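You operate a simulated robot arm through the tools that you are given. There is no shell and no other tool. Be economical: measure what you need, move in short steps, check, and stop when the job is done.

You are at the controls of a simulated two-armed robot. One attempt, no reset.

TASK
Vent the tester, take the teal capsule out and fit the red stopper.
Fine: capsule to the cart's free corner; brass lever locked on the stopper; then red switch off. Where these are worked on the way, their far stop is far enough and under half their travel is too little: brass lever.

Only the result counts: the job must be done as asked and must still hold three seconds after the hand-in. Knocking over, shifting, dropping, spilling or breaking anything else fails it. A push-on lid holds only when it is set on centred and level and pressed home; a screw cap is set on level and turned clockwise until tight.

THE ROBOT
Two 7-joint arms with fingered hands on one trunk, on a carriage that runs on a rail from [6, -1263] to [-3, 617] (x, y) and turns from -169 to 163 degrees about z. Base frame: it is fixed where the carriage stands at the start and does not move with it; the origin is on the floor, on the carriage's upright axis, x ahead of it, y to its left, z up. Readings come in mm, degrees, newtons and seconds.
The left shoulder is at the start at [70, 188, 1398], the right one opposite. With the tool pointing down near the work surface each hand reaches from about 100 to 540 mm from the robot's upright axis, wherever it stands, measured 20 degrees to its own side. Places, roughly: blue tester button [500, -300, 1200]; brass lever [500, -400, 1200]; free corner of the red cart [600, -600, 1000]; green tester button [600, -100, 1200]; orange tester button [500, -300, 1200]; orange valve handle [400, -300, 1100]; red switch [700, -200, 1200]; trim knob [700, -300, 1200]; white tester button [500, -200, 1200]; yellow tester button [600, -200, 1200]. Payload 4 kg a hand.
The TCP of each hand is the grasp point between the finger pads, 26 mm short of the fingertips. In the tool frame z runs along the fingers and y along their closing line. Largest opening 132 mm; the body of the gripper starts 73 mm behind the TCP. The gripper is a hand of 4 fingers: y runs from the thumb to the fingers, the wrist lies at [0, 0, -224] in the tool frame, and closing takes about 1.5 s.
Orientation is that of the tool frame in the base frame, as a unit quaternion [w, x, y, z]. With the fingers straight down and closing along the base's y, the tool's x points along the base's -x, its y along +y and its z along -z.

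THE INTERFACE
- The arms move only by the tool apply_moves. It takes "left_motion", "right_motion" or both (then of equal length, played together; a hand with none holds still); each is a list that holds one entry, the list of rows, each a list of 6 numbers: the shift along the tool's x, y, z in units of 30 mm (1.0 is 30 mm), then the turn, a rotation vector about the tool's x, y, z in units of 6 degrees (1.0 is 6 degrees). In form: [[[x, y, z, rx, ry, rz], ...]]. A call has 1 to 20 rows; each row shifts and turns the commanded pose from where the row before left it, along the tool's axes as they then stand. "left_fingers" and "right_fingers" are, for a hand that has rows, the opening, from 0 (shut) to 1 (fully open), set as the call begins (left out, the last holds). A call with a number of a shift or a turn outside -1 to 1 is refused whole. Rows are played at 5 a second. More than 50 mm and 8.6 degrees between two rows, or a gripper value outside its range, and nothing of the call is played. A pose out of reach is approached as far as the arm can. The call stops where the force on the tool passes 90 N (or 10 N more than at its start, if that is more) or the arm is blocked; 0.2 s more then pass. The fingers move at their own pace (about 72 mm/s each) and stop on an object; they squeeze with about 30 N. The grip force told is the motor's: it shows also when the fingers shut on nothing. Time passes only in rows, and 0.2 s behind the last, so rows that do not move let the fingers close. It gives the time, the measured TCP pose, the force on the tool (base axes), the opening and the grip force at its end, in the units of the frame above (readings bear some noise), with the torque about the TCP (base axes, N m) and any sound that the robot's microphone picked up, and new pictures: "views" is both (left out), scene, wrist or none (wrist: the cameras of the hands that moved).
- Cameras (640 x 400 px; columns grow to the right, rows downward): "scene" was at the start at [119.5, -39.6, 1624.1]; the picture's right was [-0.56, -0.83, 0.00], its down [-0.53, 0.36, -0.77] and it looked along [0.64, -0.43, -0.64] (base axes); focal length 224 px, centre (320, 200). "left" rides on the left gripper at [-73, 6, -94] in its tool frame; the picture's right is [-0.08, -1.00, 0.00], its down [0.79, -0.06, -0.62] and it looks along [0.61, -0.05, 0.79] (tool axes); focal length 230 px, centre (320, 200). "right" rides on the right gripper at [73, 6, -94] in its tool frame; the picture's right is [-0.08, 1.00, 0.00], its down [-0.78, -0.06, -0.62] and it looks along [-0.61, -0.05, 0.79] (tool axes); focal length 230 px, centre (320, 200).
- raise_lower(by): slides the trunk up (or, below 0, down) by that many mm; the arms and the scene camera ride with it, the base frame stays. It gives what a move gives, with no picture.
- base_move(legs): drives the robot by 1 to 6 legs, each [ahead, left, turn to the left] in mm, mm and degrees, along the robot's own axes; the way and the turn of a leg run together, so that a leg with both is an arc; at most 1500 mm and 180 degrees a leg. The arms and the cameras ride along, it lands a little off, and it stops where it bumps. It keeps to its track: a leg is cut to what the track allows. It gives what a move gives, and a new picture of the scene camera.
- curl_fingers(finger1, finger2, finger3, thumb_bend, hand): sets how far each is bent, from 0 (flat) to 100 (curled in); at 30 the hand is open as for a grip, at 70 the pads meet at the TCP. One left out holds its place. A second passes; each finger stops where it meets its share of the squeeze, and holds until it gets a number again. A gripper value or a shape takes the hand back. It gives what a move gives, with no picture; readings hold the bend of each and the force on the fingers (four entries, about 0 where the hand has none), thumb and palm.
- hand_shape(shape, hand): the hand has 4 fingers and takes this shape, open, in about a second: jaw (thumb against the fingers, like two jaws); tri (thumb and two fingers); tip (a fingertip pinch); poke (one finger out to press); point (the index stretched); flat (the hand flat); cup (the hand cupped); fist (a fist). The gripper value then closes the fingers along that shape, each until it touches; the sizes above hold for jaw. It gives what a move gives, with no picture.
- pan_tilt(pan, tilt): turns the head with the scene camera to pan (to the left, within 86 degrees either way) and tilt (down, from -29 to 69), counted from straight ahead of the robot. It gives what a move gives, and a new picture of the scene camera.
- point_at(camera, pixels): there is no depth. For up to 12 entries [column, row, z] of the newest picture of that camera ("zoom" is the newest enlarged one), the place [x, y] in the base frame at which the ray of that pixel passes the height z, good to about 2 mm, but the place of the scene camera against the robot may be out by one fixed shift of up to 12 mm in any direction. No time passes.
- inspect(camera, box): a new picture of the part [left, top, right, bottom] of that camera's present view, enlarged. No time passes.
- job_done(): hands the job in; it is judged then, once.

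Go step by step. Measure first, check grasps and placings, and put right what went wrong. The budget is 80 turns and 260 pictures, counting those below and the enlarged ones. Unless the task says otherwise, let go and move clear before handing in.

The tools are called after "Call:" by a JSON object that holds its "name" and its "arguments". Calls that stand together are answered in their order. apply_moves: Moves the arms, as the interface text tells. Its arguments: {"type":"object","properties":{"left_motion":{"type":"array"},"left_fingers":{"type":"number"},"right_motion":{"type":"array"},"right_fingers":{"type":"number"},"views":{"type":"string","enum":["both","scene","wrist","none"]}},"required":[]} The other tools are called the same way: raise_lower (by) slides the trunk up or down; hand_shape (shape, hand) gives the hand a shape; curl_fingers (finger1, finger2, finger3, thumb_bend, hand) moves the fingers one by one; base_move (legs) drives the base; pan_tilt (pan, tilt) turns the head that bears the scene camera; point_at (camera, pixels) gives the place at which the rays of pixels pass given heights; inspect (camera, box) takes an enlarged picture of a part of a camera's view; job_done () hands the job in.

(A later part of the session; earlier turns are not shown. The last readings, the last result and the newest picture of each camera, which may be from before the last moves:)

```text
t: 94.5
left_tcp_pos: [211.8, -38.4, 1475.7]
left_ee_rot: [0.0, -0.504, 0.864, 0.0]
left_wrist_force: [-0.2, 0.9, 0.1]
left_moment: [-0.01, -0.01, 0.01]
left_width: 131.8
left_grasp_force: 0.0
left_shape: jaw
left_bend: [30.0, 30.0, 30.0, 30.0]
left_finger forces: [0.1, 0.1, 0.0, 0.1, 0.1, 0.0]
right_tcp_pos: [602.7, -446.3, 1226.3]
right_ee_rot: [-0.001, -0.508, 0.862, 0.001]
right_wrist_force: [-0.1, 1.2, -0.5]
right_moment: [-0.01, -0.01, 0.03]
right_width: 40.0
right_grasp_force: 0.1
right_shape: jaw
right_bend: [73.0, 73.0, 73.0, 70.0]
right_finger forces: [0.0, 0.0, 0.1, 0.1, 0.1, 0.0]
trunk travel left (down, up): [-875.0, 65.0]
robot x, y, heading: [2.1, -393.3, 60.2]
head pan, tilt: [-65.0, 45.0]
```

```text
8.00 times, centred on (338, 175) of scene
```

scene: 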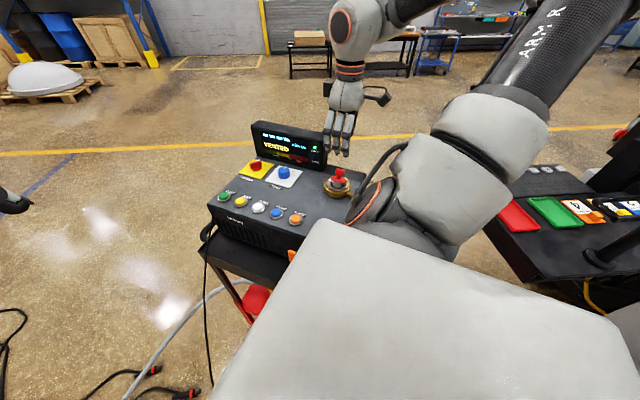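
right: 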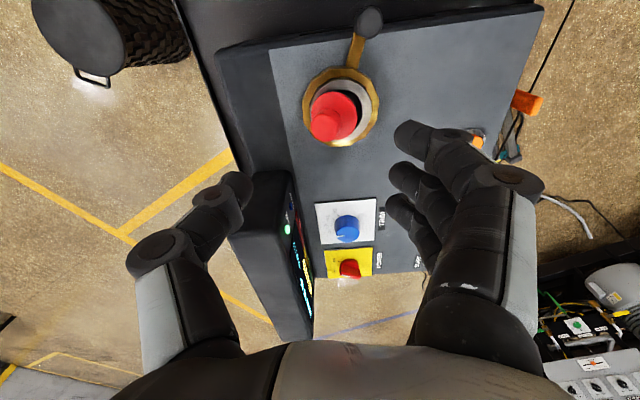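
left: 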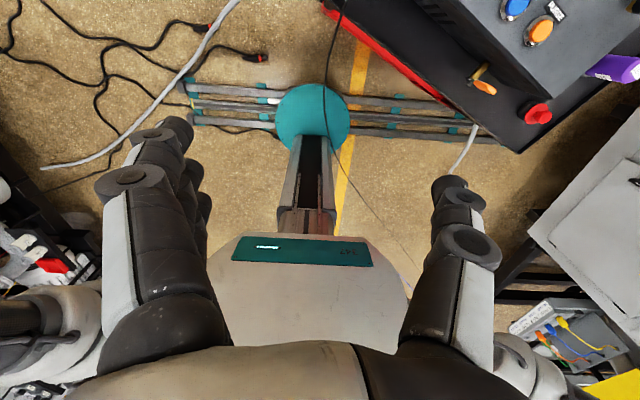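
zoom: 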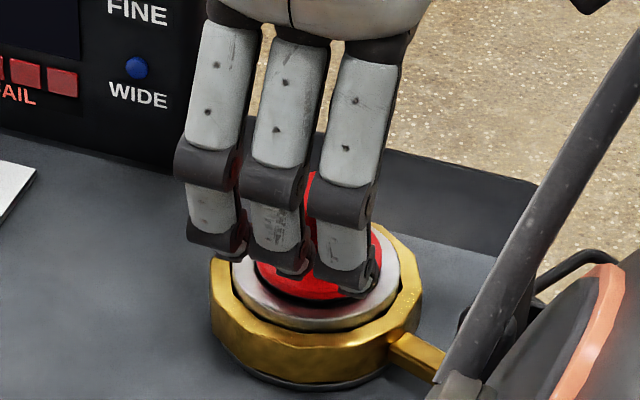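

The stopper now sits upright and concentric in the port. I'll rise, take the poke shape and press it home from the top.

Call:
{"name": "apply_moves", "arguments": {"right_motion": [[[0, 0, -0.3, 0, 0, 0], [0, 0, -0.8, 0, 0, 0], [0, 0, -0.9, 0, 0, 0], [0, 0, -0.9, 0, 0, 0]]], "right_fingers": 0.5, "views": "none"}}

Call:
{"name": "hand_shape", "arguments": {"hand": "right", "shape": "poke"}}

Call:
{"name": "inspect", "arguments": {"camera": "scene", "box": [312, 150, 364, 200]}}

Call:
{"name": "inspect", "arguments": {"camera": "right", "box": [240, 80, 420, 220]}}

```text
t: 95.5
left_tcp_pos: [213.2, -38.6, 1475.2]
left_ee_rot: [0.001, -0.503, 0.864, 0.0]
left_wrist_force: [-0.1, 0.1, 0.3]
left_moment: [0.01, 0.02, 0.04]
left_width: 131.8
left_grasp_force: 0.0
left_shape: jaw
left_bend: [30.0, 30.0, 30.0, 30.0]
left_finger forces: [0.0, 0.0, 0.0, 0.1, 0.1, 0.1]
right_tcp_pos: [602.5, -445.2, 1315.0]
right_ee_rot: [0.0, -0.508, 0.861, 0.0]
right_wrist_force: [-0.3, -0.2, 0.6]
right_moment: [-0.01, -0.01, -0.05]
right_width: 65.4
right_grasp_force: 0.1
right_shape: jaw
right_bend: [73.0, 73.0, 73.0, 70.0]
right_finger forces: [0.0, 0.0, 0.1, 0.0, 0.0, 0.0]
trunk travel left (down, up): [-875.0, 65.0]
robot x, y, heading: [1.3, -393.0, 60.5]
head pan, tilt: [-65.0, 45.0]
```

```text
t: 96.4
left_tcp_pos: [213.5, -38.1, 1475.1]
left_ee_rot: [0.0, -0.503, 0.864, 0.0]
left_wrist_force: [-0.4, -0.3, -0.7]
left_moment: [-0.01, 0.02, 0.03]
left_width: 132.0
left_grasp_force: 0.1
left_shape: jaw
left_bend: [30.0, 30.0, 30.0, 30.0]
left_finger forces: [0.1, 0.1, 0.1, 0.0, 0.0, 0.2]
right_tcp_pos: [604.1, -446.8, 1313.7]
right_ee_rot: [0.0, -0.508, 0.861, 0.001]
right_wrist_force: [0.3, 1.0, 0.6]
right_moment: [-0.01, 0.03, -0.04]
right_width: 0.0
right_grasp_force: 0.1
right_shape: poke
right_bend: [100.0, 100.0, 100.0, 46.0]
right_finger forces: [0.1, 0.0, 0.0, 0.0, 0.0, 0.0]
trunk travel left (down, up): [-875.0, 65.0]
robot x, y, heading: [2.5, -390.3, 60.2]
head pan, tilt: [-65.0, 45.0]
```

```text
8.00 times, centred on (338, 175) of scene
```

zoom: 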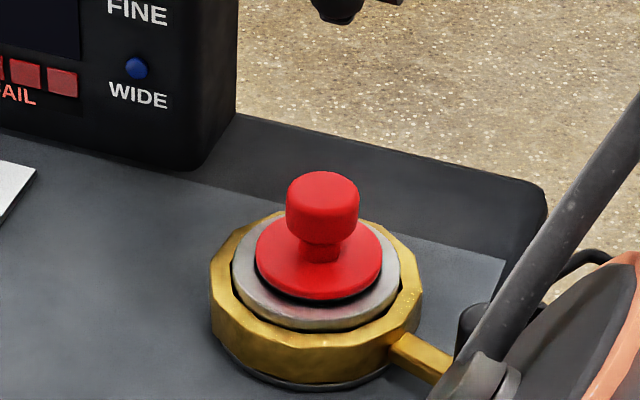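

```text
2.86 times, centred on (330, 150) of right
```

zoom: 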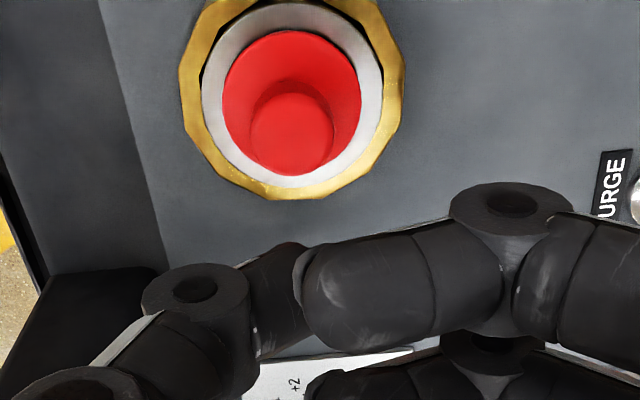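

It's level and concentric. I'll press it home from above.

Call:
{"name": "apply_moves", "arguments": {"right_motion": [[[0, 0.07, 0.8, 0, 0, 0], [0, 0, 0.8, 0, 0, 0], [0, 0, 0.6, 0, 0, 0]]], "views": "none"}}

Call:
{"name": "inspect", "arguments": {"camera": "scene", "box": [312, 140, 364, 200]}}

Call:
{"name": "inspect", "arguments": {"camera": "right", "box": [240, 80, 420, 220]}}

```text
t: 97.2
left_tcp_pos: [213.3, -37.5, 1475.6]
left_ee_rot: [0.0, -0.502, 0.865, -0.001]
left_wrist_force: [-0.7, -0.6, 0.1]
left_moment: [-0.01, 0.01, 0.03]
left_width: 132.1
left_grasp_force: 0.1
left_shape: jaw
left_bend: [30.0, 30.0, 30.0, 30.0]
left_finger forces: [0.0, 0.1, 0.0, 0.1, 0.1, 0.1]
right_tcp_pos: [601.9, -446.9, 1249.0]
right_ee_rot: [-0.001, -0.507, 0.862, 0.001]
right_wrist_force: [0.6, -0.3, 0.0]
right_moment: [0.03, 0.01, 0.01]
right_width: 0.1
right_grasp_force: 0.0
right_shape: poke
right_bend: [100.0, 100.0, 100.0, 46.0]
right_finger forces: [0.0, 0.1, 0.0, 0.0, 0.0, 0.1]
trunk travel left (down, up): [-875.0, 65.0]
robot x, y, heading: [1.4, -388.9, 60.3]
head pan, tilt: [-65.0, 45.0]
```

```text
6.67 times, centred on (338, 170) of scene
```

zoom: 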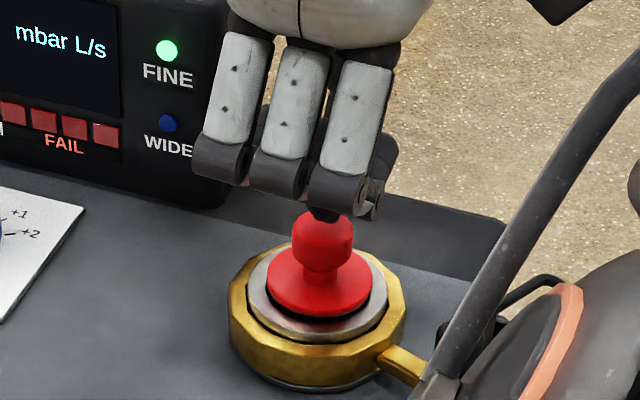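

```text
2.86 times, centred on (330, 150) of right
```

zoom: 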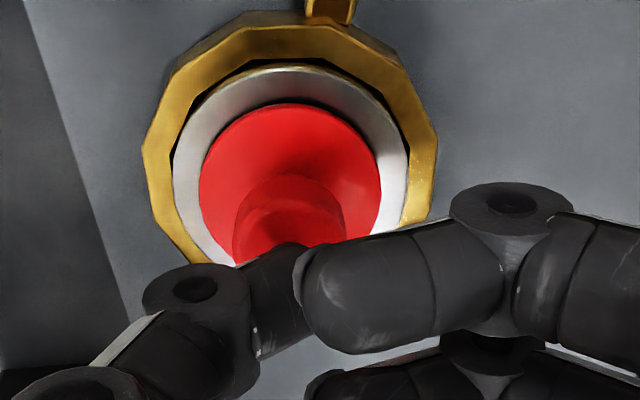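

Call:
{"name": "apply_moves", "arguments": {"right_motion": [[[0, 0, 0.2, 0, 0, 0], [0, 0, 0.15, 0, 0, 0]]], "views": "none"}}

Call:
{"name": "apply_moves", "arguments": {"right_motion": [[[0, 0, 0.15, 0, 0, 0]]], "views": "none"}}

Call:
{"name": "apply_moves", "arguments": {"right_motion": [[[0, 0, 0.1, 0, 0, 0]]], "views": "none"}}

Call:
{"name": "inspect", "arguments": {"camera": "scene", "box": [312, 140, 364, 200]}}

```text
t: 97.8
left_tcp_pos: [208.5, -38.4, 1477.2]
left_ee_rot: [0.001, -0.503, 0.864, -0.001]
left_wrist_force: [-0.1, -0.1, 0.4]
left_moment: [0.03, -0.02, 0.01]
left_width: 132.1
left_grasp_force: 0.1
left_shape: jaw
left_bend: [30.0, 30.0, 30.0, 30.0]
left_finger forces: [0.0, 0.0, 0.1, 0.0, 0.0, 0.0]
right_tcp_pos: [598.8, -446.4, 1241.2]
right_ee_rot: [0.003, -0.508, 0.862, 0.0]
right_wrist_force: [8.7, -3.0, 35.5]
right_moment: [0.08, -0.01, -0.03]
right_width: 0.3
right_grasp_force: 0.1
right_shape: poke
right_bend: [100.0, 100.0, 100.0, 48.0]
right_finger forces: [0.0, 0.0, 0.0, 0.0, 35.2, 0.1]
trunk travel left (down, up): [-875.0, 65.0]
robot x, y, heading: [2.1, -387.2, 60.2]
head pan, tilt: [-65.0, 45.0]
```

```text
t: 98.2
left_tcp_pos: [210.3, -40.0, 1477.1]
left_ee_rot: [0.002, -0.503, 0.864, -0.001]
left_wrist_force: [-1.1, 0.6, -0.5]
left_moment: [-0.02, -0.02, -0.01]
left_width: 131.9
left_grasp_force: 0.1
left_shape: jaw
left_bend: [30.0, 30.0, 30.0, 30.0]
left_finger forces: [0.0, 0.0, 0.1, 0.1, 0.0, 0.0]
right_tcp_pos: [598.1, -447.4, 1234.7]
right_ee_rot: [0.002, -0.507, 0.862, 0.001]
right_wrist_force: [9.3, -4.5, 40.9]
right_moment: [0.23, 0.23, -0.03]
right_width: 0.0
right_grasp_force: 0.2
right_shape: poke
right_bend: [100.0, 100.0, 100.0, 95.0]
right_finger forces: [0.0, 0.0, 0.1, 0.1, 40.6, 0.1]
trunk travel left (down, up): [-875.0, 65.0]
robot x, y, heading: [3.1, -387.1, 60.2]
head pan, tilt: [-65.0, 45.0]
```

```text
t: 98.6
left_tcp_pos: [208.3, -39.4, 1476.2]
left_ee_rot: [0.001, -0.503, 0.864, -0.001]
left_wrist_force: [0.4, -1.1, 0.0]
left_moment: [-0.04, -0.03, -0.04]
left_width: 132.0
left_grasp_force: 0.0
left_shape: jaw
left_bend: [30.0, 30.0, 30.0, 30.0]
left_finger forces: [0.1, 0.0, 0.0, 0.0, 0.0, 0.1]
right_tcp_pos: [598.2, -447.6, 1233.5]
right_ee_rot: [0.002, -0.508, 0.862, 0.0]
right_wrist_force: [10.9, -4.2, 50.9]
right_moment: [0.17, 0.28, -0.01]
right_width: 0.0
right_grasp_force: 0.0
right_shape: poke
right_bend: [100.0, 100.0, 100.0, 96.0]
right_finger forces: [0.0, 0.0, 0.1, 0.1, 50.3, 0.0]
trunk travel left (down, up): [-875.0, 65.0]
robot x, y, heading: [-0.6, -388.1, 60.1]
head pan, tilt: [-65.0, 45.0]
```

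```text
6.67 times, centred on (338, 170) of scene
```

zoom: 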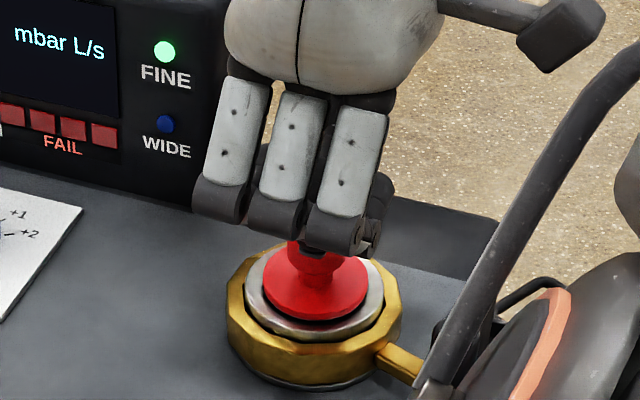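

Pressed home with about 51 N. I'll rise, switch to jaw, turn the tool to match the lever's present direction and move over the lever knob.

Call:
{"name": "apply_moves", "arguments": {"right_motion": [[[0, 0, -1, 0, 0, 0], [0, 0, -1, 0, 0, 0], [0, 0, -1, 0, 0, 0], [0, 0, -0.5, 0, 0, 0]]], "views": "none"}}

Call:
{"name": "hand_shape", "arguments": {"hand": "right", "shape": "jaw"}}

Call:
{"name": "apply_moves", "arguments": {"right_motion": [[[0, 0, 0, 0, 0, 0.83], [0, 0, 0, 0, 0, 0.83], [0, 0, 0, 0, 0, 0.83], [0, 0, 0, 0, 0, 0.83], [0.86, 0, 0, 0, 0, 0], [0.86, 0, 0, 0, 0, 0], [0.86, 0, 0, 0, 0, 0]]], "right_fingers": 0.5, "views": "both"}}

Call:
{"name": "inspect", "arguments": {"camera": "right", "box": [240, 80, 400, 220]}}

Call:
{"name": "inspect", "arguments": {"camera": "scene", "box": [312, 140, 364, 200]}}

```text
t: 99.6
left_tcp_pos: [214.0, -36.9, 1474.4]
left_ee_rot: [0.0, -0.504, 0.864, 0.0]
left_wrist_force: [0.3, 0.3, 0.1]
left_moment: [-0.02, 0.02, -0.03]
left_width: 131.9
left_grasp_force: 0.1
left_shape: jaw
left_bend: [30.0, 30.0, 30.0, 30.0]
left_finger forces: [0.0, 0.0, 0.1, 0.1, 0.0, 0.1]
right_tcp_pos: [600.7, -446.4, 1336.8]
right_ee_rot: [-0.002, -0.508, 0.862, 0.001]
right_wrist_force: [0.2, 0.3, 0.0]
right_moment: [0.0, 0.03, -0.01]
right_width: 0.0
right_grasp_force: 0.1
right_shape: poke
right_bend: [100.0, 100.0, 100.0, 46.0]
right_finger forces: [0.0, 0.0, 0.0, 0.1, 0.1, 0.0]
trunk travel left (down, up): [-875.0, 65.0]
robot x, y, heading: [3.8, -391.3, 60.2]
head pan, tilt: [-65.0, 45.0]
```

```text
t: 100.5
left_tcp_pos: [213.9, -37.0, 1475.4]
left_ee_rot: [0.0, -0.503, 0.864, -0.001]
left_wrist_force: [-0.3, 0.8, -0.2]
left_moment: [0.01, 0.0, -0.05]
left_width: 131.7
left_grasp_force: 0.0
left_shape: jaw
left_bend: [30.0, 30.0, 30.0, 30.0]
left_finger forces: [0.0, 0.0, 0.0, 0.0, 0.1, 0.0]
right_tcp_pos: [601.0, -447.2, 1336.3]
right_ee_rot: [0.0, -0.507, 0.862, 0.001]
right_wrist_force: [0.0, -0.6, 0.1]
right_moment: [-0.02, 0.02, 0.03]
right_width: 132.0
right_grasp_force: 0.0
right_shape: jaw
right_bend: [30.0, 30.0, 30.0, 30.0]
right_finger forces: [0.0, 0.0, 0.0, 0.0, 0.1, 0.1]
trunk travel left (down, up): [-875.0, 65.0]
robot x, y, heading: [-0.7, -386.8, 60.2]
head pan, tilt: [-65.0, 45.0]
```

```text
t: 102.1
left_tcp_pos: [212.1, -39.6, 1474.7]
left_ee_rot: [0.001, -0.502, 0.865, -0.001]
left_wrist_force: [-0.1, 0.1, 0.2]
left_moment: [0.01, 0.01, -0.02]
left_width: 131.9
left_grasp_force: 0.0
left_shape: jaw
left_bend: [30.0, 30.0, 30.0, 30.0]
left_finger forces: [0.0, 0.0, 0.1, 0.0, 0.1, 0.1]
right_tcp_pos: [541.0, -498.4, 1334.8]
right_ee_rot: [0.0, -0.35, 0.937, 0.001]
right_wrist_force: [-0.8, -0.1, 1.3]
right_moment: [0.0, 0.04, -0.01]
right_width: 66.6
right_grasp_force: 0.2
right_shape: jaw
right_bend: [73.0, 73.0, 73.0, 70.0]
right_finger forces: [0.0, 0.0, 0.0, 0.0, 0.0, 0.0]
trunk travel left (down, up): [-875.0, 65.0]
robot x, y, heading: [3.5, -389.1, 60.4]
head pan, tilt: [-65.0, 45.0]
```

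scene: 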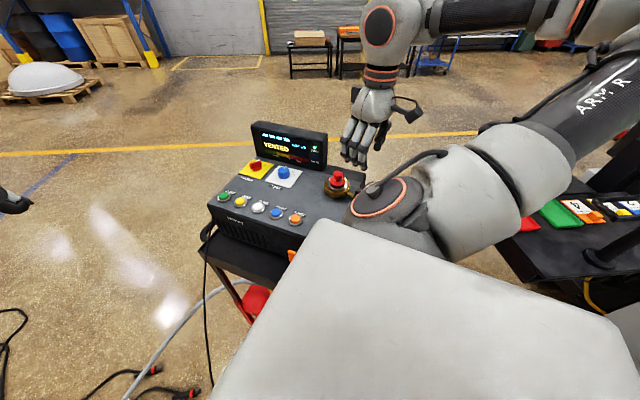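
right: 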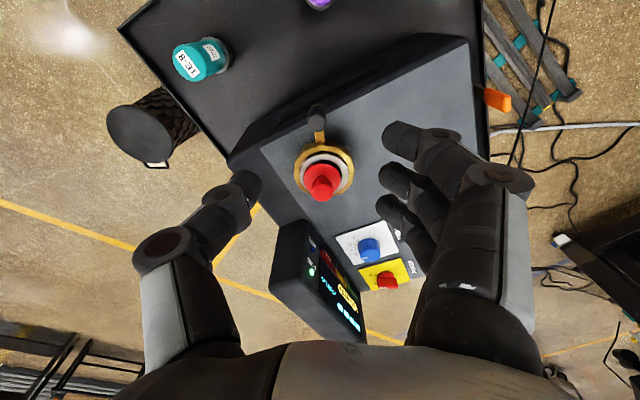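

```text
2.86 times, centred on (320, 150) of right
```

zoom: 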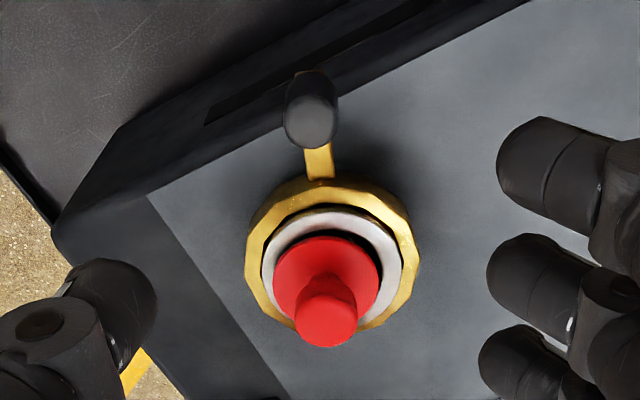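

```text
6.67 times, centred on (338, 170) of scene
```

zoom: 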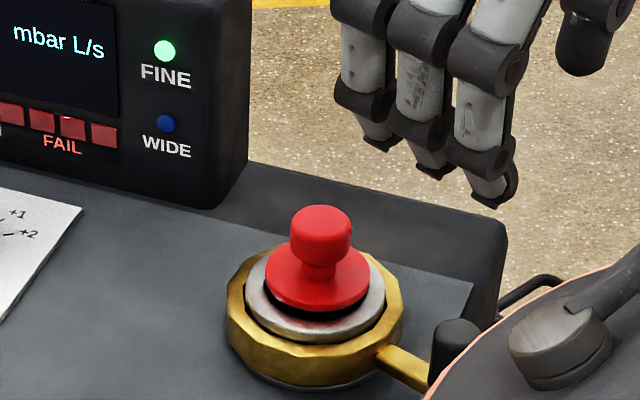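

The stopper is level and concentric, and the lever knob is aligned with the hand at (317,120). I'll descend around the knob.

Call:
{"name": "apply_moves", "arguments": {"right_motion": [[[0, 0, 1, 0, 0, 0], [0, 0, 1, 0, 0, 0], [0, 0, 1, 0, 0, 0], [0, 0, 1, 0, 0, 0], [0, 0, 0.9, 0, 0, 0]]], "views": "none"}}

Call:
{"name": "apply_moves", "arguments": {"right_motion": [[[0, 0, 0, 0, 0, 0], [0, 0, 0, 0, 0, 0]]], "right_fingers": 0.38, "views": "wrist"}}

```text
t: 103.3
left_tcp_pos: [214.2, -36.7, 1475.2]
left_ee_rot: [0.0, -0.502, 0.865, 0.0]
left_wrist_force: [-0.5, 0.5, 0.0]
left_moment: [0.03, 0.01, -0.01]
left_width: 132.0
left_grasp_force: 0.1
left_shape: jaw
left_bend: [30.0, 30.0, 30.0, 30.0]
left_finger forces: [0.0, 0.0, 0.0, 0.0, 0.1, 0.1]
right_tcp_pos: [541.0, -497.5, 1188.3]
right_ee_rot: [-0.001, -0.351, 0.936, 0.001]
right_wrist_force: [-0.4, -0.6, -0.7]
right_moment: [0.01, -0.01, 0.0]
right_width: 66.9
right_grasp_force: 0.2
right_shape: jaw
right_bend: [73.0, 73.0, 73.0, 70.0]
right_finger forces: [0.0, 0.0, 0.0, 0.0, 0.0, 0.1]
trunk travel left (down, up): [-875.0, 65.0]
robot x, y, heading: [5.5, -389.1, 60.4]
head pan, tilt: [-65.0, 45.0]
```

```text
t: 103.9
left_tcp_pos: [213.7, -38.0, 1474.8]
left_ee_rot: [0.001, -0.503, 0.864, -0.001]
left_wrist_force: [0.0, 0.6, 0.1]
left_moment: [0.0, 0.0, -0.01]
left_width: 131.8
left_grasp_force: 0.1
left_shape: jaw
left_bend: [30.0, 30.0, 30.0, 30.0]
left_finger forces: [0.0, 0.1, 0.1, 0.0, 0.1, 0.0]
right_tcp_pos: [541.0, -495.9, 1189.3]
right_ee_rot: [-0.001, -0.351, 0.936, 0.0]
right_wrist_force: [-0.2, -0.1, 0.2]
right_moment: [0.01, 0.0, 0.02]
right_width: 50.7
right_grasp_force: 0.0
right_shape: jaw
right_bend: [73.0, 73.0, 73.0, 70.0]
right_finger forces: [0.0, 0.0, 0.0, 0.1, 0.1, 0.1]
trunk travel left (down, up): [-875.0, 65.0]
robot x, y, heading: [0.4, -388.7, 60.3]
head pan, tilt: [-65.0, 45.0]
```

right: 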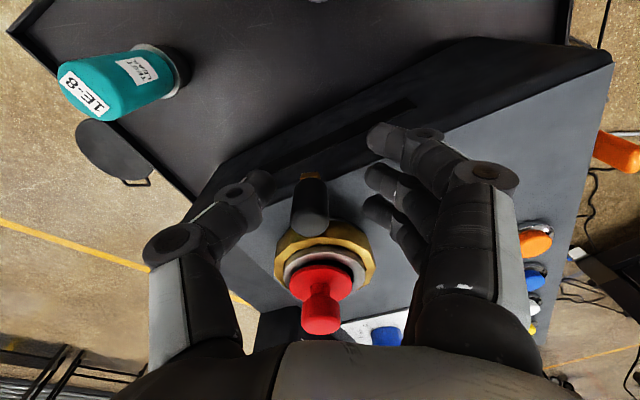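

The knob is caged again and the stopper clears the palm. I'll sweep clockwise about the port axis so the thumb pushes the lever.

Call:
{"name": "apply_moves", "arguments": {"right_motion": [[[-0.014, 0.276, 0, 0, 0, 1], [-0.014, 0.276, 0, 0, 0, 1], [-0.014, 0.276, 0, 0, 0, 1], [-0.014, 0.276, 0, 0, 0, 1], [-0.014, 0.276, 0, 0, 0, 1]]], "views": "wrist"}}

```text
t: 105.1
left_tcp_pos: [213.2, -35.9, 1475.3]
left_ee_rot: [0.0, -0.503, 0.864, -0.001]
left_wrist_force: [0.1, 0.6, -0.6]
left_moment: [0.01, -0.01, 0.02]
left_width: 131.8
left_grasp_force: 0.1
left_shape: jaw
left_bend: [30.0, 30.0, 30.0, 30.0]
left_finger forces: [0.0, 0.0, 0.0, 0.0, 0.1, 0.1]
right_tcp_pos: [522.7, -459.3, 1187.8]
right_ee_rot: [0.0, -0.097, 0.995, 0.0]
right_wrist_force: [-0.4, -0.7, -0.4]
right_moment: [-0.05, -0.02, 0.0]
right_width: 51.3
right_grasp_force: 0.0
right_shape: jaw
right_bend: [73.0, 73.0, 73.0, 70.0]
right_finger forces: [0.0, 0.0, 0.0, 0.0, 0.6, 0.0]
trunk travel left (down, up): [-875.0, 65.0]
robot x, y, heading: [3.9, -386.9, 60.4]
head pan, tilt: [-65.0, 45.0]
```

right: 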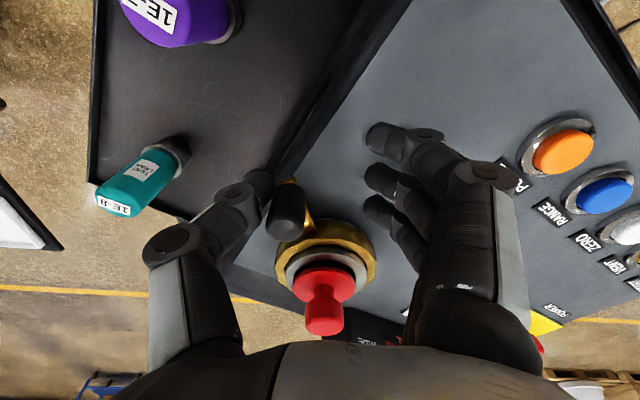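

Call:
{"name": "apply_moves", "arguments": {"right_motion": [[[-0.014, 0.276, 0, 0, 0, 1], [-0.014, 0.276, 0, 0, 0, 1], [-0.014, 0.276, 0, 0, 0, 1], [-0.014, 0.276, 0, 0, 0, 1], [-0.014, 0.276, 0, 0, 0, 1], [-0.014, 0.276, 0, 0, 0, 1]]], "views": "wrist"}}

```text
t: 106.5
left_tcp_pos: [213.4, -37.0, 1476.0]
left_ee_rot: [0.001, -0.503, 0.864, -0.001]
left_wrist_force: [0.0, 1.2, 0.3]
left_moment: [-0.03, 0.0, -0.03]
left_width: 131.8
left_grasp_force: 0.0
left_shape: jaw
left_bend: [30.0, 30.0, 30.0, 30.0]
left_finger forces: [0.1, 0.1, 0.0, 0.1, 0.1, 0.0]
right_tcp_pos: [530.1, -411.3, 1187.7]
right_ee_rot: [0.0, 0.216, 0.976, 0.0]
right_wrist_force: [-0.2, -0.5, -0.5]
right_moment: [-0.02, 0.03, -0.01]
right_width: 51.0
right_grasp_force: 0.2
right_shape: jaw
right_bend: [73.0, 73.0, 73.0, 70.0]
right_finger forces: [0.2, 0.1, 0.1, 0.0, 0.0, 0.0]
trunk travel left (down, up): [-875.0, 65.0]
robot x, y, heading: [4.2, -389.3, 60.5]
head pan, tilt: [-65.0, 45.0]
```

right: 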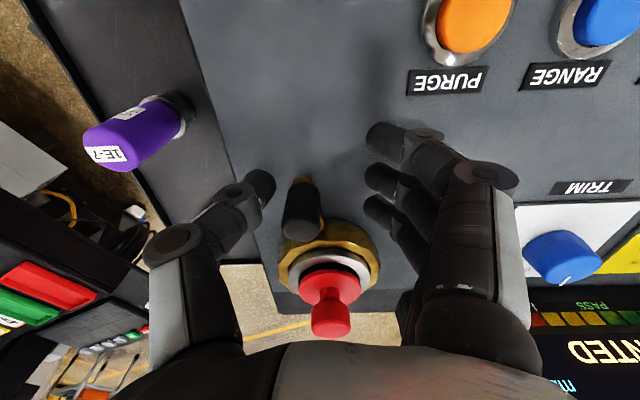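

The lever has followed round and seems to have snapped ahead of the thumb. I'll push on until I feel its stop.

Call:
{"name": "apply_moves", "arguments": {"right_motion": [[[-0.014, 0.276, 0, 0, 0, 1], [-0.014, 0.276, 0, 0, 0, 1]]], "views": "wrist"}}

```text
t: 107.1
left_tcp_pos: [211.3, -38.6, 1475.7]
left_ee_rot: [0.001, -0.503, 0.865, -0.001]
left_wrist_force: [-0.1, 0.7, 0.4]
left_moment: [-0.02, -0.02, 0.0]
left_width: 131.9
left_grasp_force: 0.0
left_shape: jaw
left_bend: [30.0, 30.0, 30.0, 30.0]
left_finger forces: [0.0, 0.1, 0.0, 0.0, 0.0, 0.0]
right_tcp_pos: [546.5, -403.2, 1181.6]
right_ee_rot: [-0.005, 0.316, 0.949, 0.001]
right_wrist_force: [-6.9, -3.5, 1.0]
right_moment: [-0.04, 0.1, -0.13]
right_width: 57.6
right_grasp_force: 0.0
right_shape: jaw
right_bend: [73.0, 73.0, 73.0, 70.0]
right_finger forces: [0.0, 0.0, 0.0, 0.0, 6.3, 0.1]
right hand out of reach, approached as far as the arm can: row 2
trunk travel left (down, up): [-875.0, 65.0]
robot x, y, heading: [5.2, -389.9, 60.5]
head pan, tilt: [-65.0, 45.0]
5 turns are left
```

right: 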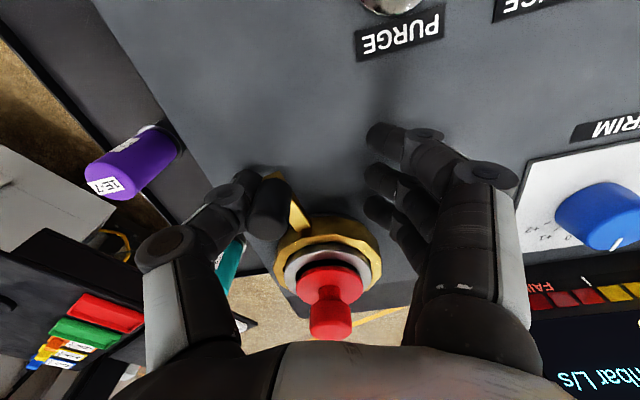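

The lever is back at its locked stop with about 6 N on the thumb, and turns are short. I'll back off, rise, take the poke shape, drive toward the switch and zoom in on it.

Call:
{"name": "apply_moves", "arguments": {"right_motion": [[[0, -0.28, 0, 0, 0, -1], [0, -0.28, 0, 0, 0, -1], [0, 0, -1, 0, 0, 0], [0, 0, -1, 0, 0, 0], [0, 0, -1, 0, 0, 0], [0, 0, -1, 0, 0, 0], [0, 0, -1, 0, 0, 0], [0, 0, 0, 0, 0, -1], [0, 0, 0, 0, 0, -1], [0, 0, 0, 0, 0, -1], [0, 0, 0, 0, 0, -1], [0, 0, 0, 0, 0, -1], [0, 0, 0, 0, 0, -1], [0, 0, 0, 0, 0, -1], [0, 0, 0, 0, 0, -1], [0, 0, 0, 0, 0, -1], [0, 0, 0, 0, 0, -1], [0, 0, 0, 0, 0, -1], [0, 0, 0, 0, 0, -1], [0, 0, 0, 0, 0, -1]]], "views": "none"}}

Call:
{"name": "hand_shape", "arguments": {"hand": "right", "shape": "poke"}}

Call:
{"name": "base_move", "arguments": {"legs": [[242, 140, 0]]}}

Call:
{"name": "pan_tilt", "arguments": {"pan": -72, "tilt": 45}}

Call:
{"name": "apply_moves", "arguments": {"right_motion": [[[0, 0, 0, 0, 0, 0]]], "views": "both"}}

Call:
{"name": "inspect", "arguments": {"camera": "right", "box": [110, 110, 250, 230]}}

Call:
{"name": "inspect", "arguments": {"camera": "scene", "box": [250, 100, 400, 200]}}

Call:
{"name": "point_at", "arguments": {"camera": "right", "pixels": [[171, 172, 1170], [171, 172, 1150], [181, 172, 1170], [171, 182, 1170], [191, 172, 1170], [171, 162, 1170], [161, 172, 1170]]}}

```text
t: 111.3
left_tcp_pos: [213.4, -37.0, 1475.5]
left_ee_rot: [0.0, -0.503, 0.864, -0.002]
left_wrist_force: [-0.4, -0.5, -0.2]
left_moment: [0.01, 0.0, 0.02]
left_width: 131.8
left_grasp_force: 0.1
left_shape: jaw
left_bend: [30.0, 30.0, 30.0, 30.0]
left_finger forces: [0.0, 0.0, 0.1, 0.0, 0.1, 0.0]
right_tcp_pos: [541.4, -416.0, 1332.5]
right_ee_rot: [-0.001, -0.448, 0.894, 0.001]
right_wrist_force: [0.3, -0.3, 1.3]
right_moment: [0.02, -0.01, 0.01]
right_width: 50.3
right_grasp_force: 0.0
right_shape: jaw
right_bend: [73.0, 73.0, 73.0, 70.0]
right_finger forces: [0.0, 0.0, 0.0, 0.0, 0.0, 0.0]
trunk travel left (down, up): [-875.0, 65.0]
robot x, y, heading: [3.1, -391.2, 60.2]
head pan, tilt: [-65.0, 45.0]
```

```text
t: 112.2
left_tcp_pos: [212.1, -36.9, 1475.7]
left_ee_rot: [0.001, -0.503, 0.864, -0.001]
left_wrist_force: [0.2, -0.6, -0.2]
left_moment: [0.0, -0.02, -0.02]
left_width: 131.7
left_grasp_force: 0.0
left_shape: jaw
left_bend: [30.0, 30.0, 30.0, 30.0]
left_finger forces: [0.0, 0.1, 0.0, 0.0, 0.0, 0.0]
right_tcp_pos: [539.6, -415.8, 1331.6]
right_ee_rot: [0.0, -0.447, 0.895, 0.0]
right_wrist_force: [-0.2, 0.5, 0.5]
right_moment: [0.02, -0.01, 0.02]
right_width: 0.0
right_grasp_force: 0.1
right_shape: poke
right_bend: [100.0, 100.0, 100.0, 46.0]
right_finger forces: [0.0, 0.0, 0.0, 0.0, 0.0, 0.0]
trunk travel left (down, up): [-875.0, 65.0]
robot x, y, heading: [4.6, -387.2, 60.5]
head pan, tilt: [-65.0, 45.0]
```

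```text
t: 114.1
left_tcp_pos: [210.6, 238.1, 1475.4]
left_ee_rot: [0.002, -0.505, 0.863, 0.001]
left_wrist_force: [-0.2, -0.3, 0.9]
left_moment: [0.0, -0.01, 0.0]
left_width: 131.9
left_grasp_force: 0.1
left_shape: jaw
left_bend: [30.0, 30.0, 30.0, 30.0]
left_finger forces: [0.0, 0.0, 0.0, 0.0, 0.1, 0.0]
right_tcp_pos: [539.5, -138.1, 1332.0]
right_ee_rot: [0.001, -0.448, 0.894, 0.002]
right_wrist_force: [-0.6, 0.0, -0.9]
right_moment: [0.01, 0.02, -0.01]
right_width: 0.0
right_grasp_force: 0.0
right_shape: poke
right_bend: [100.0, 100.0, 100.0, 46.0]
right_finger forces: [0.0, 0.0, 0.0, 0.0, 0.0, 0.1]
trunk travel left (down, up): [-875.0, 65.0]
robot x, y, heading: [0.7, -116.0, 60.6]
head pan, tilt: [-65.0, 45.0]
```

scene: 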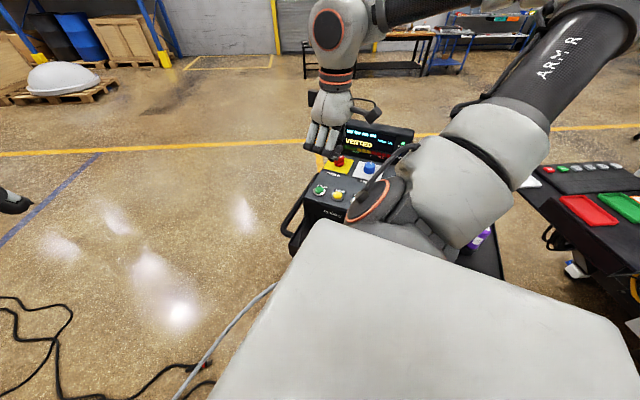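

```text
t: 114.8
left_tcp_pos: [210.8, 239.1, 1475.6]
left_ee_rot: [0.0, -0.504, 0.864, 0.0]
left_wrist_force: [0.2, 0.5, 0.3]
left_moment: [-0.01, 0.0, 0.0]
left_width: 131.8
left_grasp_force: 0.0
left_shape: jaw
left_bend: [30.0, 30.0, 30.0, 30.0]
left_finger forces: [0.0, 0.0, 0.0, 0.0, 0.1, 0.0]
right_tcp_pos: [538.7, -137.2, 1331.6]
right_ee_rot: [0.0, -0.449, 0.893, 0.0]
right_wrist_force: [-0.4, 0.4, -0.2]
right_moment: [0.02, 0.03, 0.0]
right_width: 0.0
right_grasp_force: 0.1
right_shape: poke
right_bend: [100.0, 100.0, 100.0, 46.0]
right_finger forces: [0.0, 0.0, 0.0, 0.0, 0.0, 0.1]
trunk travel left (down, up): [-875.0, 65.0]
robot x, y, heading: [-1.1, -107.9, 60.3]
head pan, tilt: [-72.0, 45.0]
```

scene: 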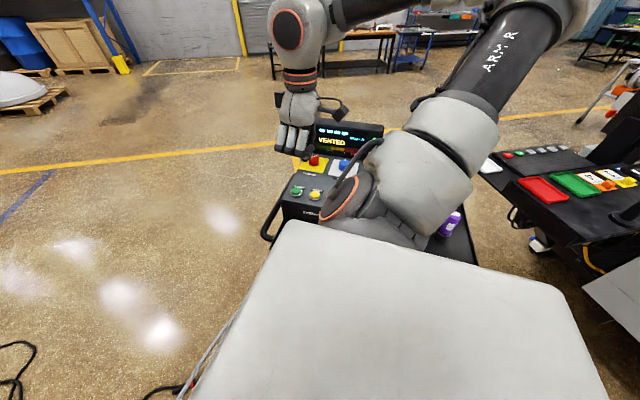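

```text
t: 115.2
left_tcp_pos: [210.4, 241.3, 1474.2]
left_ee_rot: [0.002, -0.504, 0.864, 0.0]
left_wrist_force: [0.2, -1.1, 0.4]
left_moment: [0.0, 0.0, 0.0]
left_width: 132.1
left_grasp_force: 0.1
left_shape: jaw
left_bend: [30.0, 30.0, 30.0, 30.0]
left_finger forces: [0.1, 0.1, 0.0, 0.0, 0.1, 0.0]
right_tcp_pos: [539.6, -136.8, 1331.9]
right_ee_rot: [-0.001, -0.449, 0.894, 0.001]
right_wrist_force: [-0.5, 0.3, -0.1]
right_moment: [0.0, 0.01, -0.02]
right_width: 0.3
right_grasp_force: 0.0
right_shape: poke
right_bend: [100.0, 100.0, 100.0, 46.0]
right_finger forces: [0.0, 0.1, 0.1, 0.0, 0.0, 0.1]
trunk travel left (down, up): [-875.0, 65.0]
robot x, y, heading: [-2.9, -114.7, 60.5]
head pan, tilt: [-72.0, 45.0]
```

scene: 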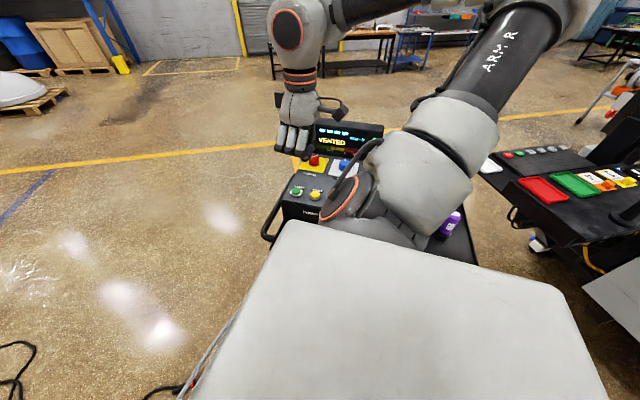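
right: 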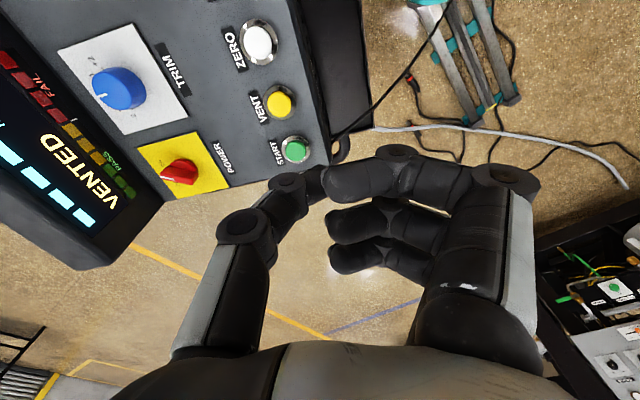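

```text
3.33 times, centred on (180, 170) of right
```

zoom: 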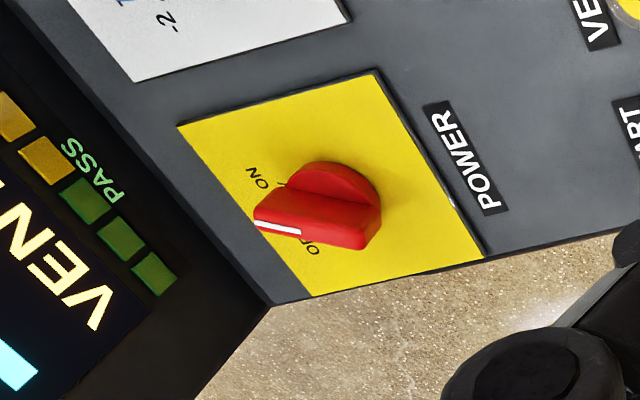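

```text
4.00 times, centred on (325, 150) of scene
```

zoom: 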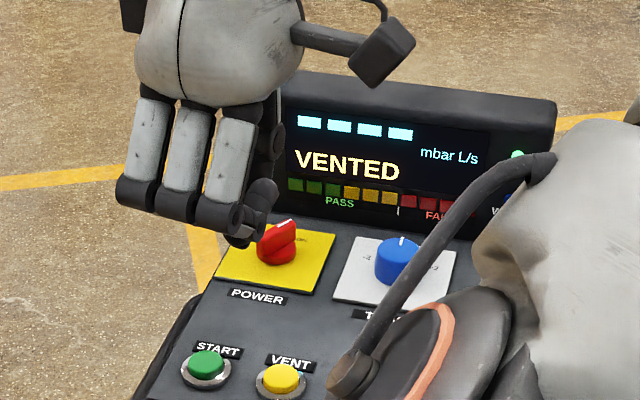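

```text
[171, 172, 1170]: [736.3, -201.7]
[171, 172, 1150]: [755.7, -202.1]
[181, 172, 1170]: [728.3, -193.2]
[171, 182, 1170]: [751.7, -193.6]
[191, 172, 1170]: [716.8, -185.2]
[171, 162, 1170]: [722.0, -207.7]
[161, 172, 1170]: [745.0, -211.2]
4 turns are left
```

The red switch is a rotary knob centred at about (733,-192), z≈1167, pointing at ON, and OFF is counterclockwise to the left. I'll turn and tilt the hand forward to gain reach and hover the thumb tip left of the knob's tail.

Call:
{"name": "apply_moves", "arguments": {"right_motion": [[[0, 0, 0, 0, 0, 0.989], [0, 0, 0, 0, 0, 0.989], [0, 0, 0, 0, 0, 0.989], [0, 0, 0, 0, 0, 0.989], [0, 0, 0, 0, 0, 0.989], [0, 0, 0, 0, 0, 0.989], [0, 0, 0, 0, 0, 0.989], [0, 0, 0, 0, 0, 0.989], [0, 0, 0, 0, 0, 0.989], [0, 0, 0, 0, -0.933, 0], [0, 0, 0, 0, -0.933, 0], [0, 0, 0, 0, -0.933, 0], [0, 0, 0, 0, -0.933, 0], [0, 0, 0, 0, -0.933, 0], [-0.583, -0.067, 0.9, 0, 0, 0], [-0.583, -0.067, 0.9, 0, 0, 0], [-0.583, -0.067, 0.9, 0, 0, 0], [-0.583, -0.067, 0.9, 0, 0, 0], [-0.583, -0.067, 0.9, 0, 0, 0], [-0.583, -0.067, 0.9, 0, 0, 0]]], "views": "both"}}

Call:
{"name": "inspect", "arguments": {"camera": "right", "box": [200, 80, 400, 240]}}

Call:
{"name": "inspect", "arguments": {"camera": "scene", "box": [270, 130, 370, 200]}}

Call:
{"name": "point_at", "arguments": {"camera": "right", "pixels": [[280, 150, 1167], [300, 150, 1167], [320, 150, 1167], [260, 150, 1167], [280, 130, 1167], [300, 130, 1167], [280, 170, 1167], [300, 170, 1167], [240, 150, 1167], [260, 170, 1167], [280, 110, 1167], [300, 110, 1167]]}}

```text
t: 119.4
left_tcp_pos: [210.1, 240.7, 1475.0]
left_ee_rot: [0.0, -0.504, 0.864, 0.0]
left_wrist_force: [0.4, 0.0, -0.1]
left_moment: [-0.01, 0.03, 0.01]
left_width: 132.0
left_grasp_force: 0.1
left_shape: jaw
left_bend: [30.0, 30.0, 30.0, 30.0]
left_finger forces: [0.0, 0.1, 0.1, 0.1, 0.1, 0.0]
right_tcp_pos: [711.0, -147.5, 1235.8]
right_ee_rot: [0.24, 0.001, 0.971, 0.001]
right_wrist_force: [0.7, -0.1, -0.5]
right_moment: [0.0, 0.0, 0.01]
right_width: 0.0
right_grasp_force: 0.1
right_shape: poke
right_bend: [100.0, 100.0, 100.0, 46.0]
right_finger forces: [0.1, 0.0, 0.0, 0.0, 0.0, 0.0]
trunk travel left (down, up): [-875.0, 65.0]
robot x, y, heading: [-0.9, -107.8, 60.4]
head pan, tilt: [-72.0, 45.0]
```

scene: 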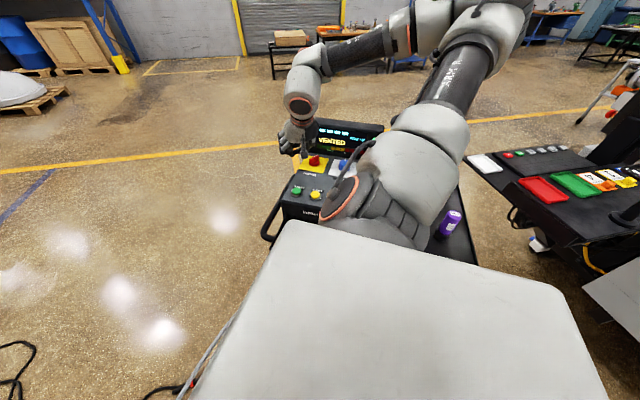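
right: 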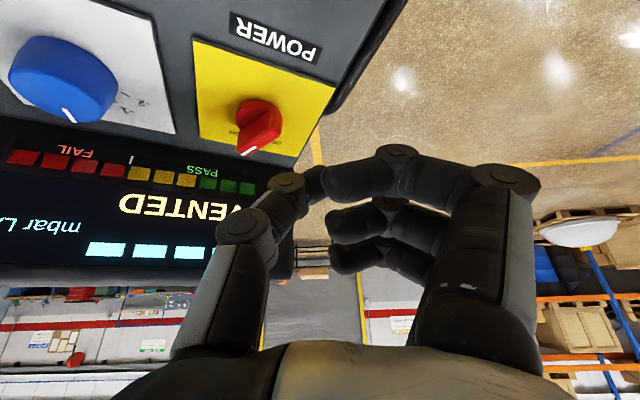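

```text
2.50 times, centred on (300, 160) of right
```

zoom: 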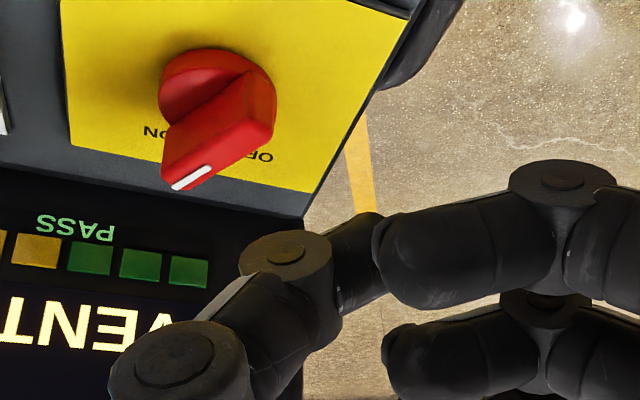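

```text
5.71 times, centred on (320, 165) of scene
```

zoom: 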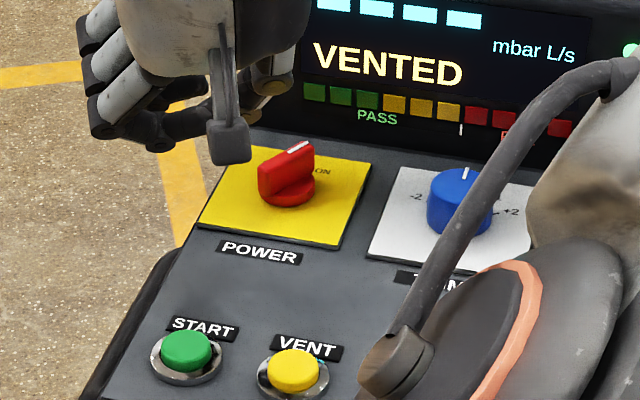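

```text
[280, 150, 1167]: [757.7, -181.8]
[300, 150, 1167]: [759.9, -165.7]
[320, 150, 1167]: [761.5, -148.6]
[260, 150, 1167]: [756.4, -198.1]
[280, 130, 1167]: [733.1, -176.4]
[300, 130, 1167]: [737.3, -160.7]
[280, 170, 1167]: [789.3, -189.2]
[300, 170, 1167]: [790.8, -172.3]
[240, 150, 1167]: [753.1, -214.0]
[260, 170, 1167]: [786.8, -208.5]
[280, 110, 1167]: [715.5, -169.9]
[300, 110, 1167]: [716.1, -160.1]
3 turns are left
```

The picture shows the ridge pointing at ON, running from about (750,-206) at the pointer to (719,-174) at the tail, with OFF about 60° counterclockwise. I'll lower the thumb tip beside the tail, sweep it along the arc to turn the knob to OFF, then lift clear and check.

Call:
{"name": "apply_moves", "arguments": {"right_motion": [[[-0.33, -0.383, 0.553, 0, 0, 0], [0.295, 0, 0.557, 0, 0, 0], [0.295, 0, 0.557, 0, 0, 0], [0.162, -0.19, -0.086, 0, 0, 0], [0.172, -0.055, -0.092, 0, 0, 0], [0.172, -0.055, -0.092, 0, 0, 0], [0.122, -0.15, -0.065, 0, 0, 0], [0.122, -0.15, -0.065, 0, 0, 0], [0.059, -0.167, -0.031, 0, 0, 0]]], "views": "both"}}

Call:
{"name": "inspect", "arguments": {"camera": "scene", "box": [270, 130, 370, 200]}}

Call:
{"name": "apply_moves", "arguments": {"right_motion": [[[0, 0.4, 0, 0, 0, 0], [-0.47, 0, -0.88, 0, 0, 0], [-0.47, 0, -0.88, 0, 0, 0]]], "views": "both"}}

Call:
{"name": "inspect", "arguments": {"camera": "right", "box": [200, 80, 400, 240]}}

Call:
{"name": "inspect", "arguments": {"camera": "scene", "box": [270, 130, 370, 200]}}

```text
t: 121.4
left_tcp_pos: [209.8, 241.9, 1474.1]
left_ee_rot: [0.0, -0.504, 0.864, -0.001]
left_wrist_force: [0.1, -0.4, -0.1]
left_moment: [0.0, -0.02, -0.02]
left_width: 131.7
left_grasp_force: 0.1
left_shape: jaw
left_bend: [30.0, 30.0, 30.0, 30.0]
left_finger forces: [0.0, 0.0, 0.0, 0.1, 0.1, 0.0]
right_tcp_pos: [695.8, -180.6, 1192.0]
right_ee_rot: [0.242, 0.0, 0.97, -0.001]
right_wrist_force: [-4.1, 1.7, -0.5]
right_moment: [0.06, 0.06, 0.01]
right_width: 0.0
right_grasp_force: 0.0
right_shape: poke
right_bend: [100.0, 100.0, 100.0, 46.0]
right_finger forces: [0.0, 0.1, 0.0, 0.1, 4.9, 0.0]
trunk travel left (down, up): [-875.0, 65.0]
robot x, y, heading: [-0.0, -111.1, 60.4]
head pan, tilt: [-72.0, 45.0]
```

scene: 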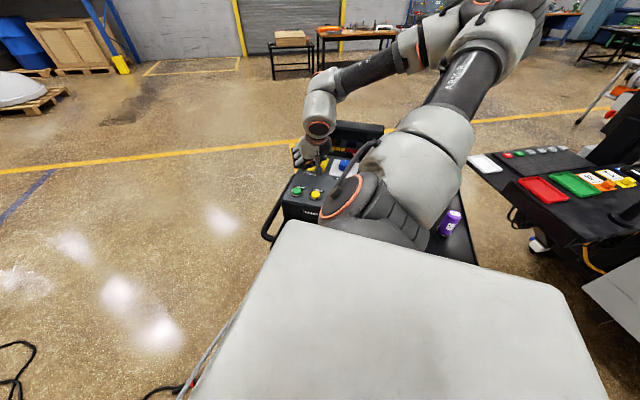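
right: 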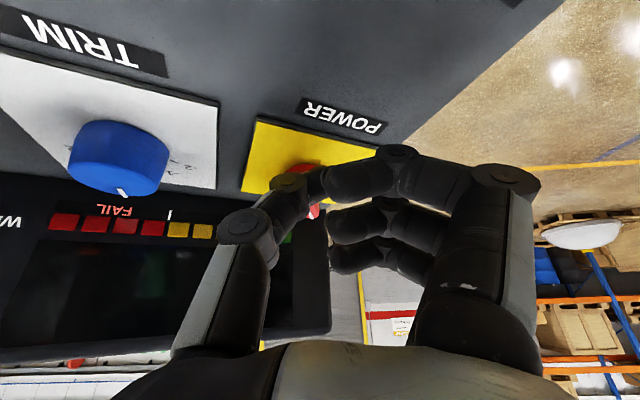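

```text
5.71 times, centred on (320, 165) of scene
```

zoom: 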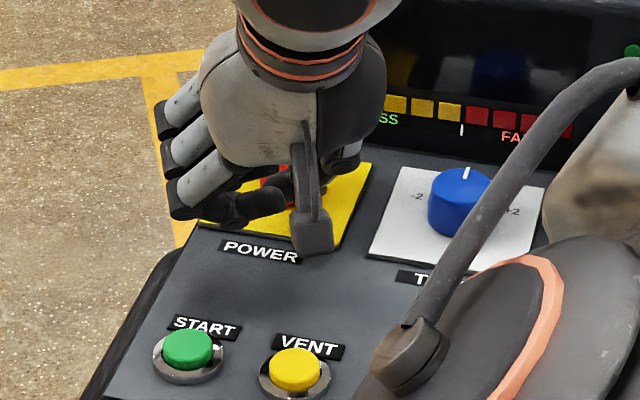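

```text
t: 122.2
left_tcp_pos: [208.1, 239.8, 1475.0]
left_ee_rot: [0.001, -0.504, 0.864, 0.0]
left_wrist_force: [0.8, 0.2, 0.5]
left_moment: [0.0, -0.04, -0.01]
left_width: 132.1
left_grasp_force: 0.1
left_shape: jaw
left_bend: [30.0, 30.0, 30.0, 30.0]
left_finger forces: [0.0, 0.1, 0.0, 0.0, 0.0, 0.1]
right_tcp_pos: [694.5, -171.1, 1251.2]
right_ee_rot: [0.242, 0.001, 0.97, 0.001]
right_wrist_force: [0.6, -0.9, 0.6]
right_moment: [-0.01, 0.01, 0.04]
right_width: 0.0
right_grasp_force: 0.0
right_shape: poke
right_bend: [100.0, 100.0, 100.0, 46.0]
right_finger forces: [0.1, 0.1, 0.0, 0.0, 0.1, 0.0]
trunk travel left (down, up): [-875.0, 65.0]
robot x, y, heading: [0.2, -110.0, 60.2]
head pan, tilt: [-72.0, 45.0]
```

scene: 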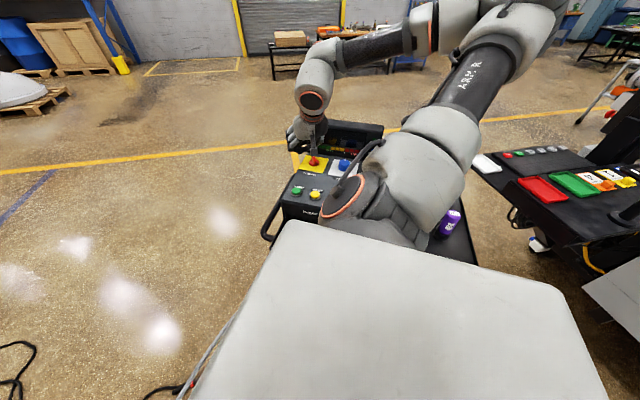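
right: 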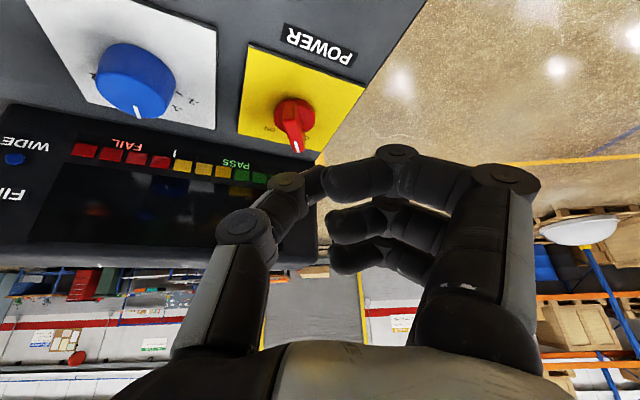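

```text
2.50 times, centred on (300, 160) of right
```

zoom: 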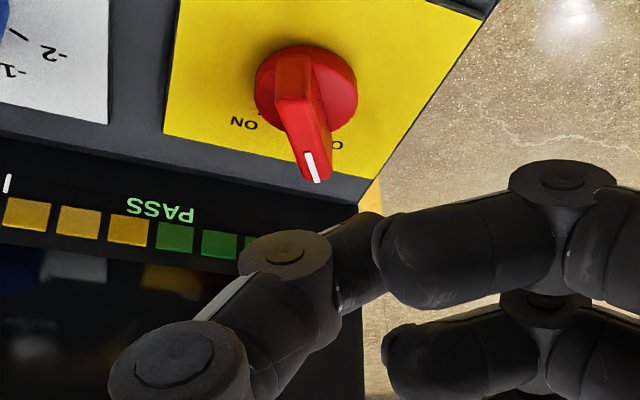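

```text
5.71 times, centred on (320, 165) of scene
2 turns are left
```

zoom: 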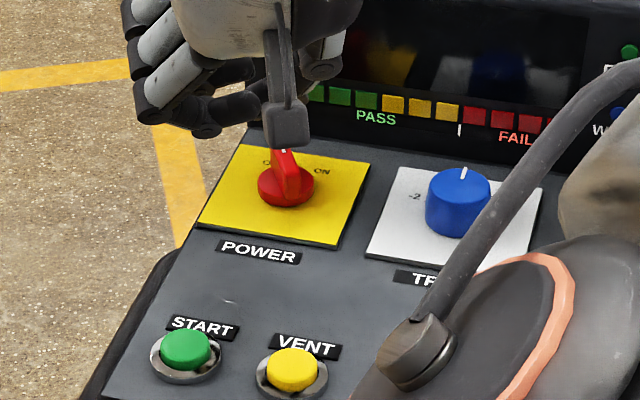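

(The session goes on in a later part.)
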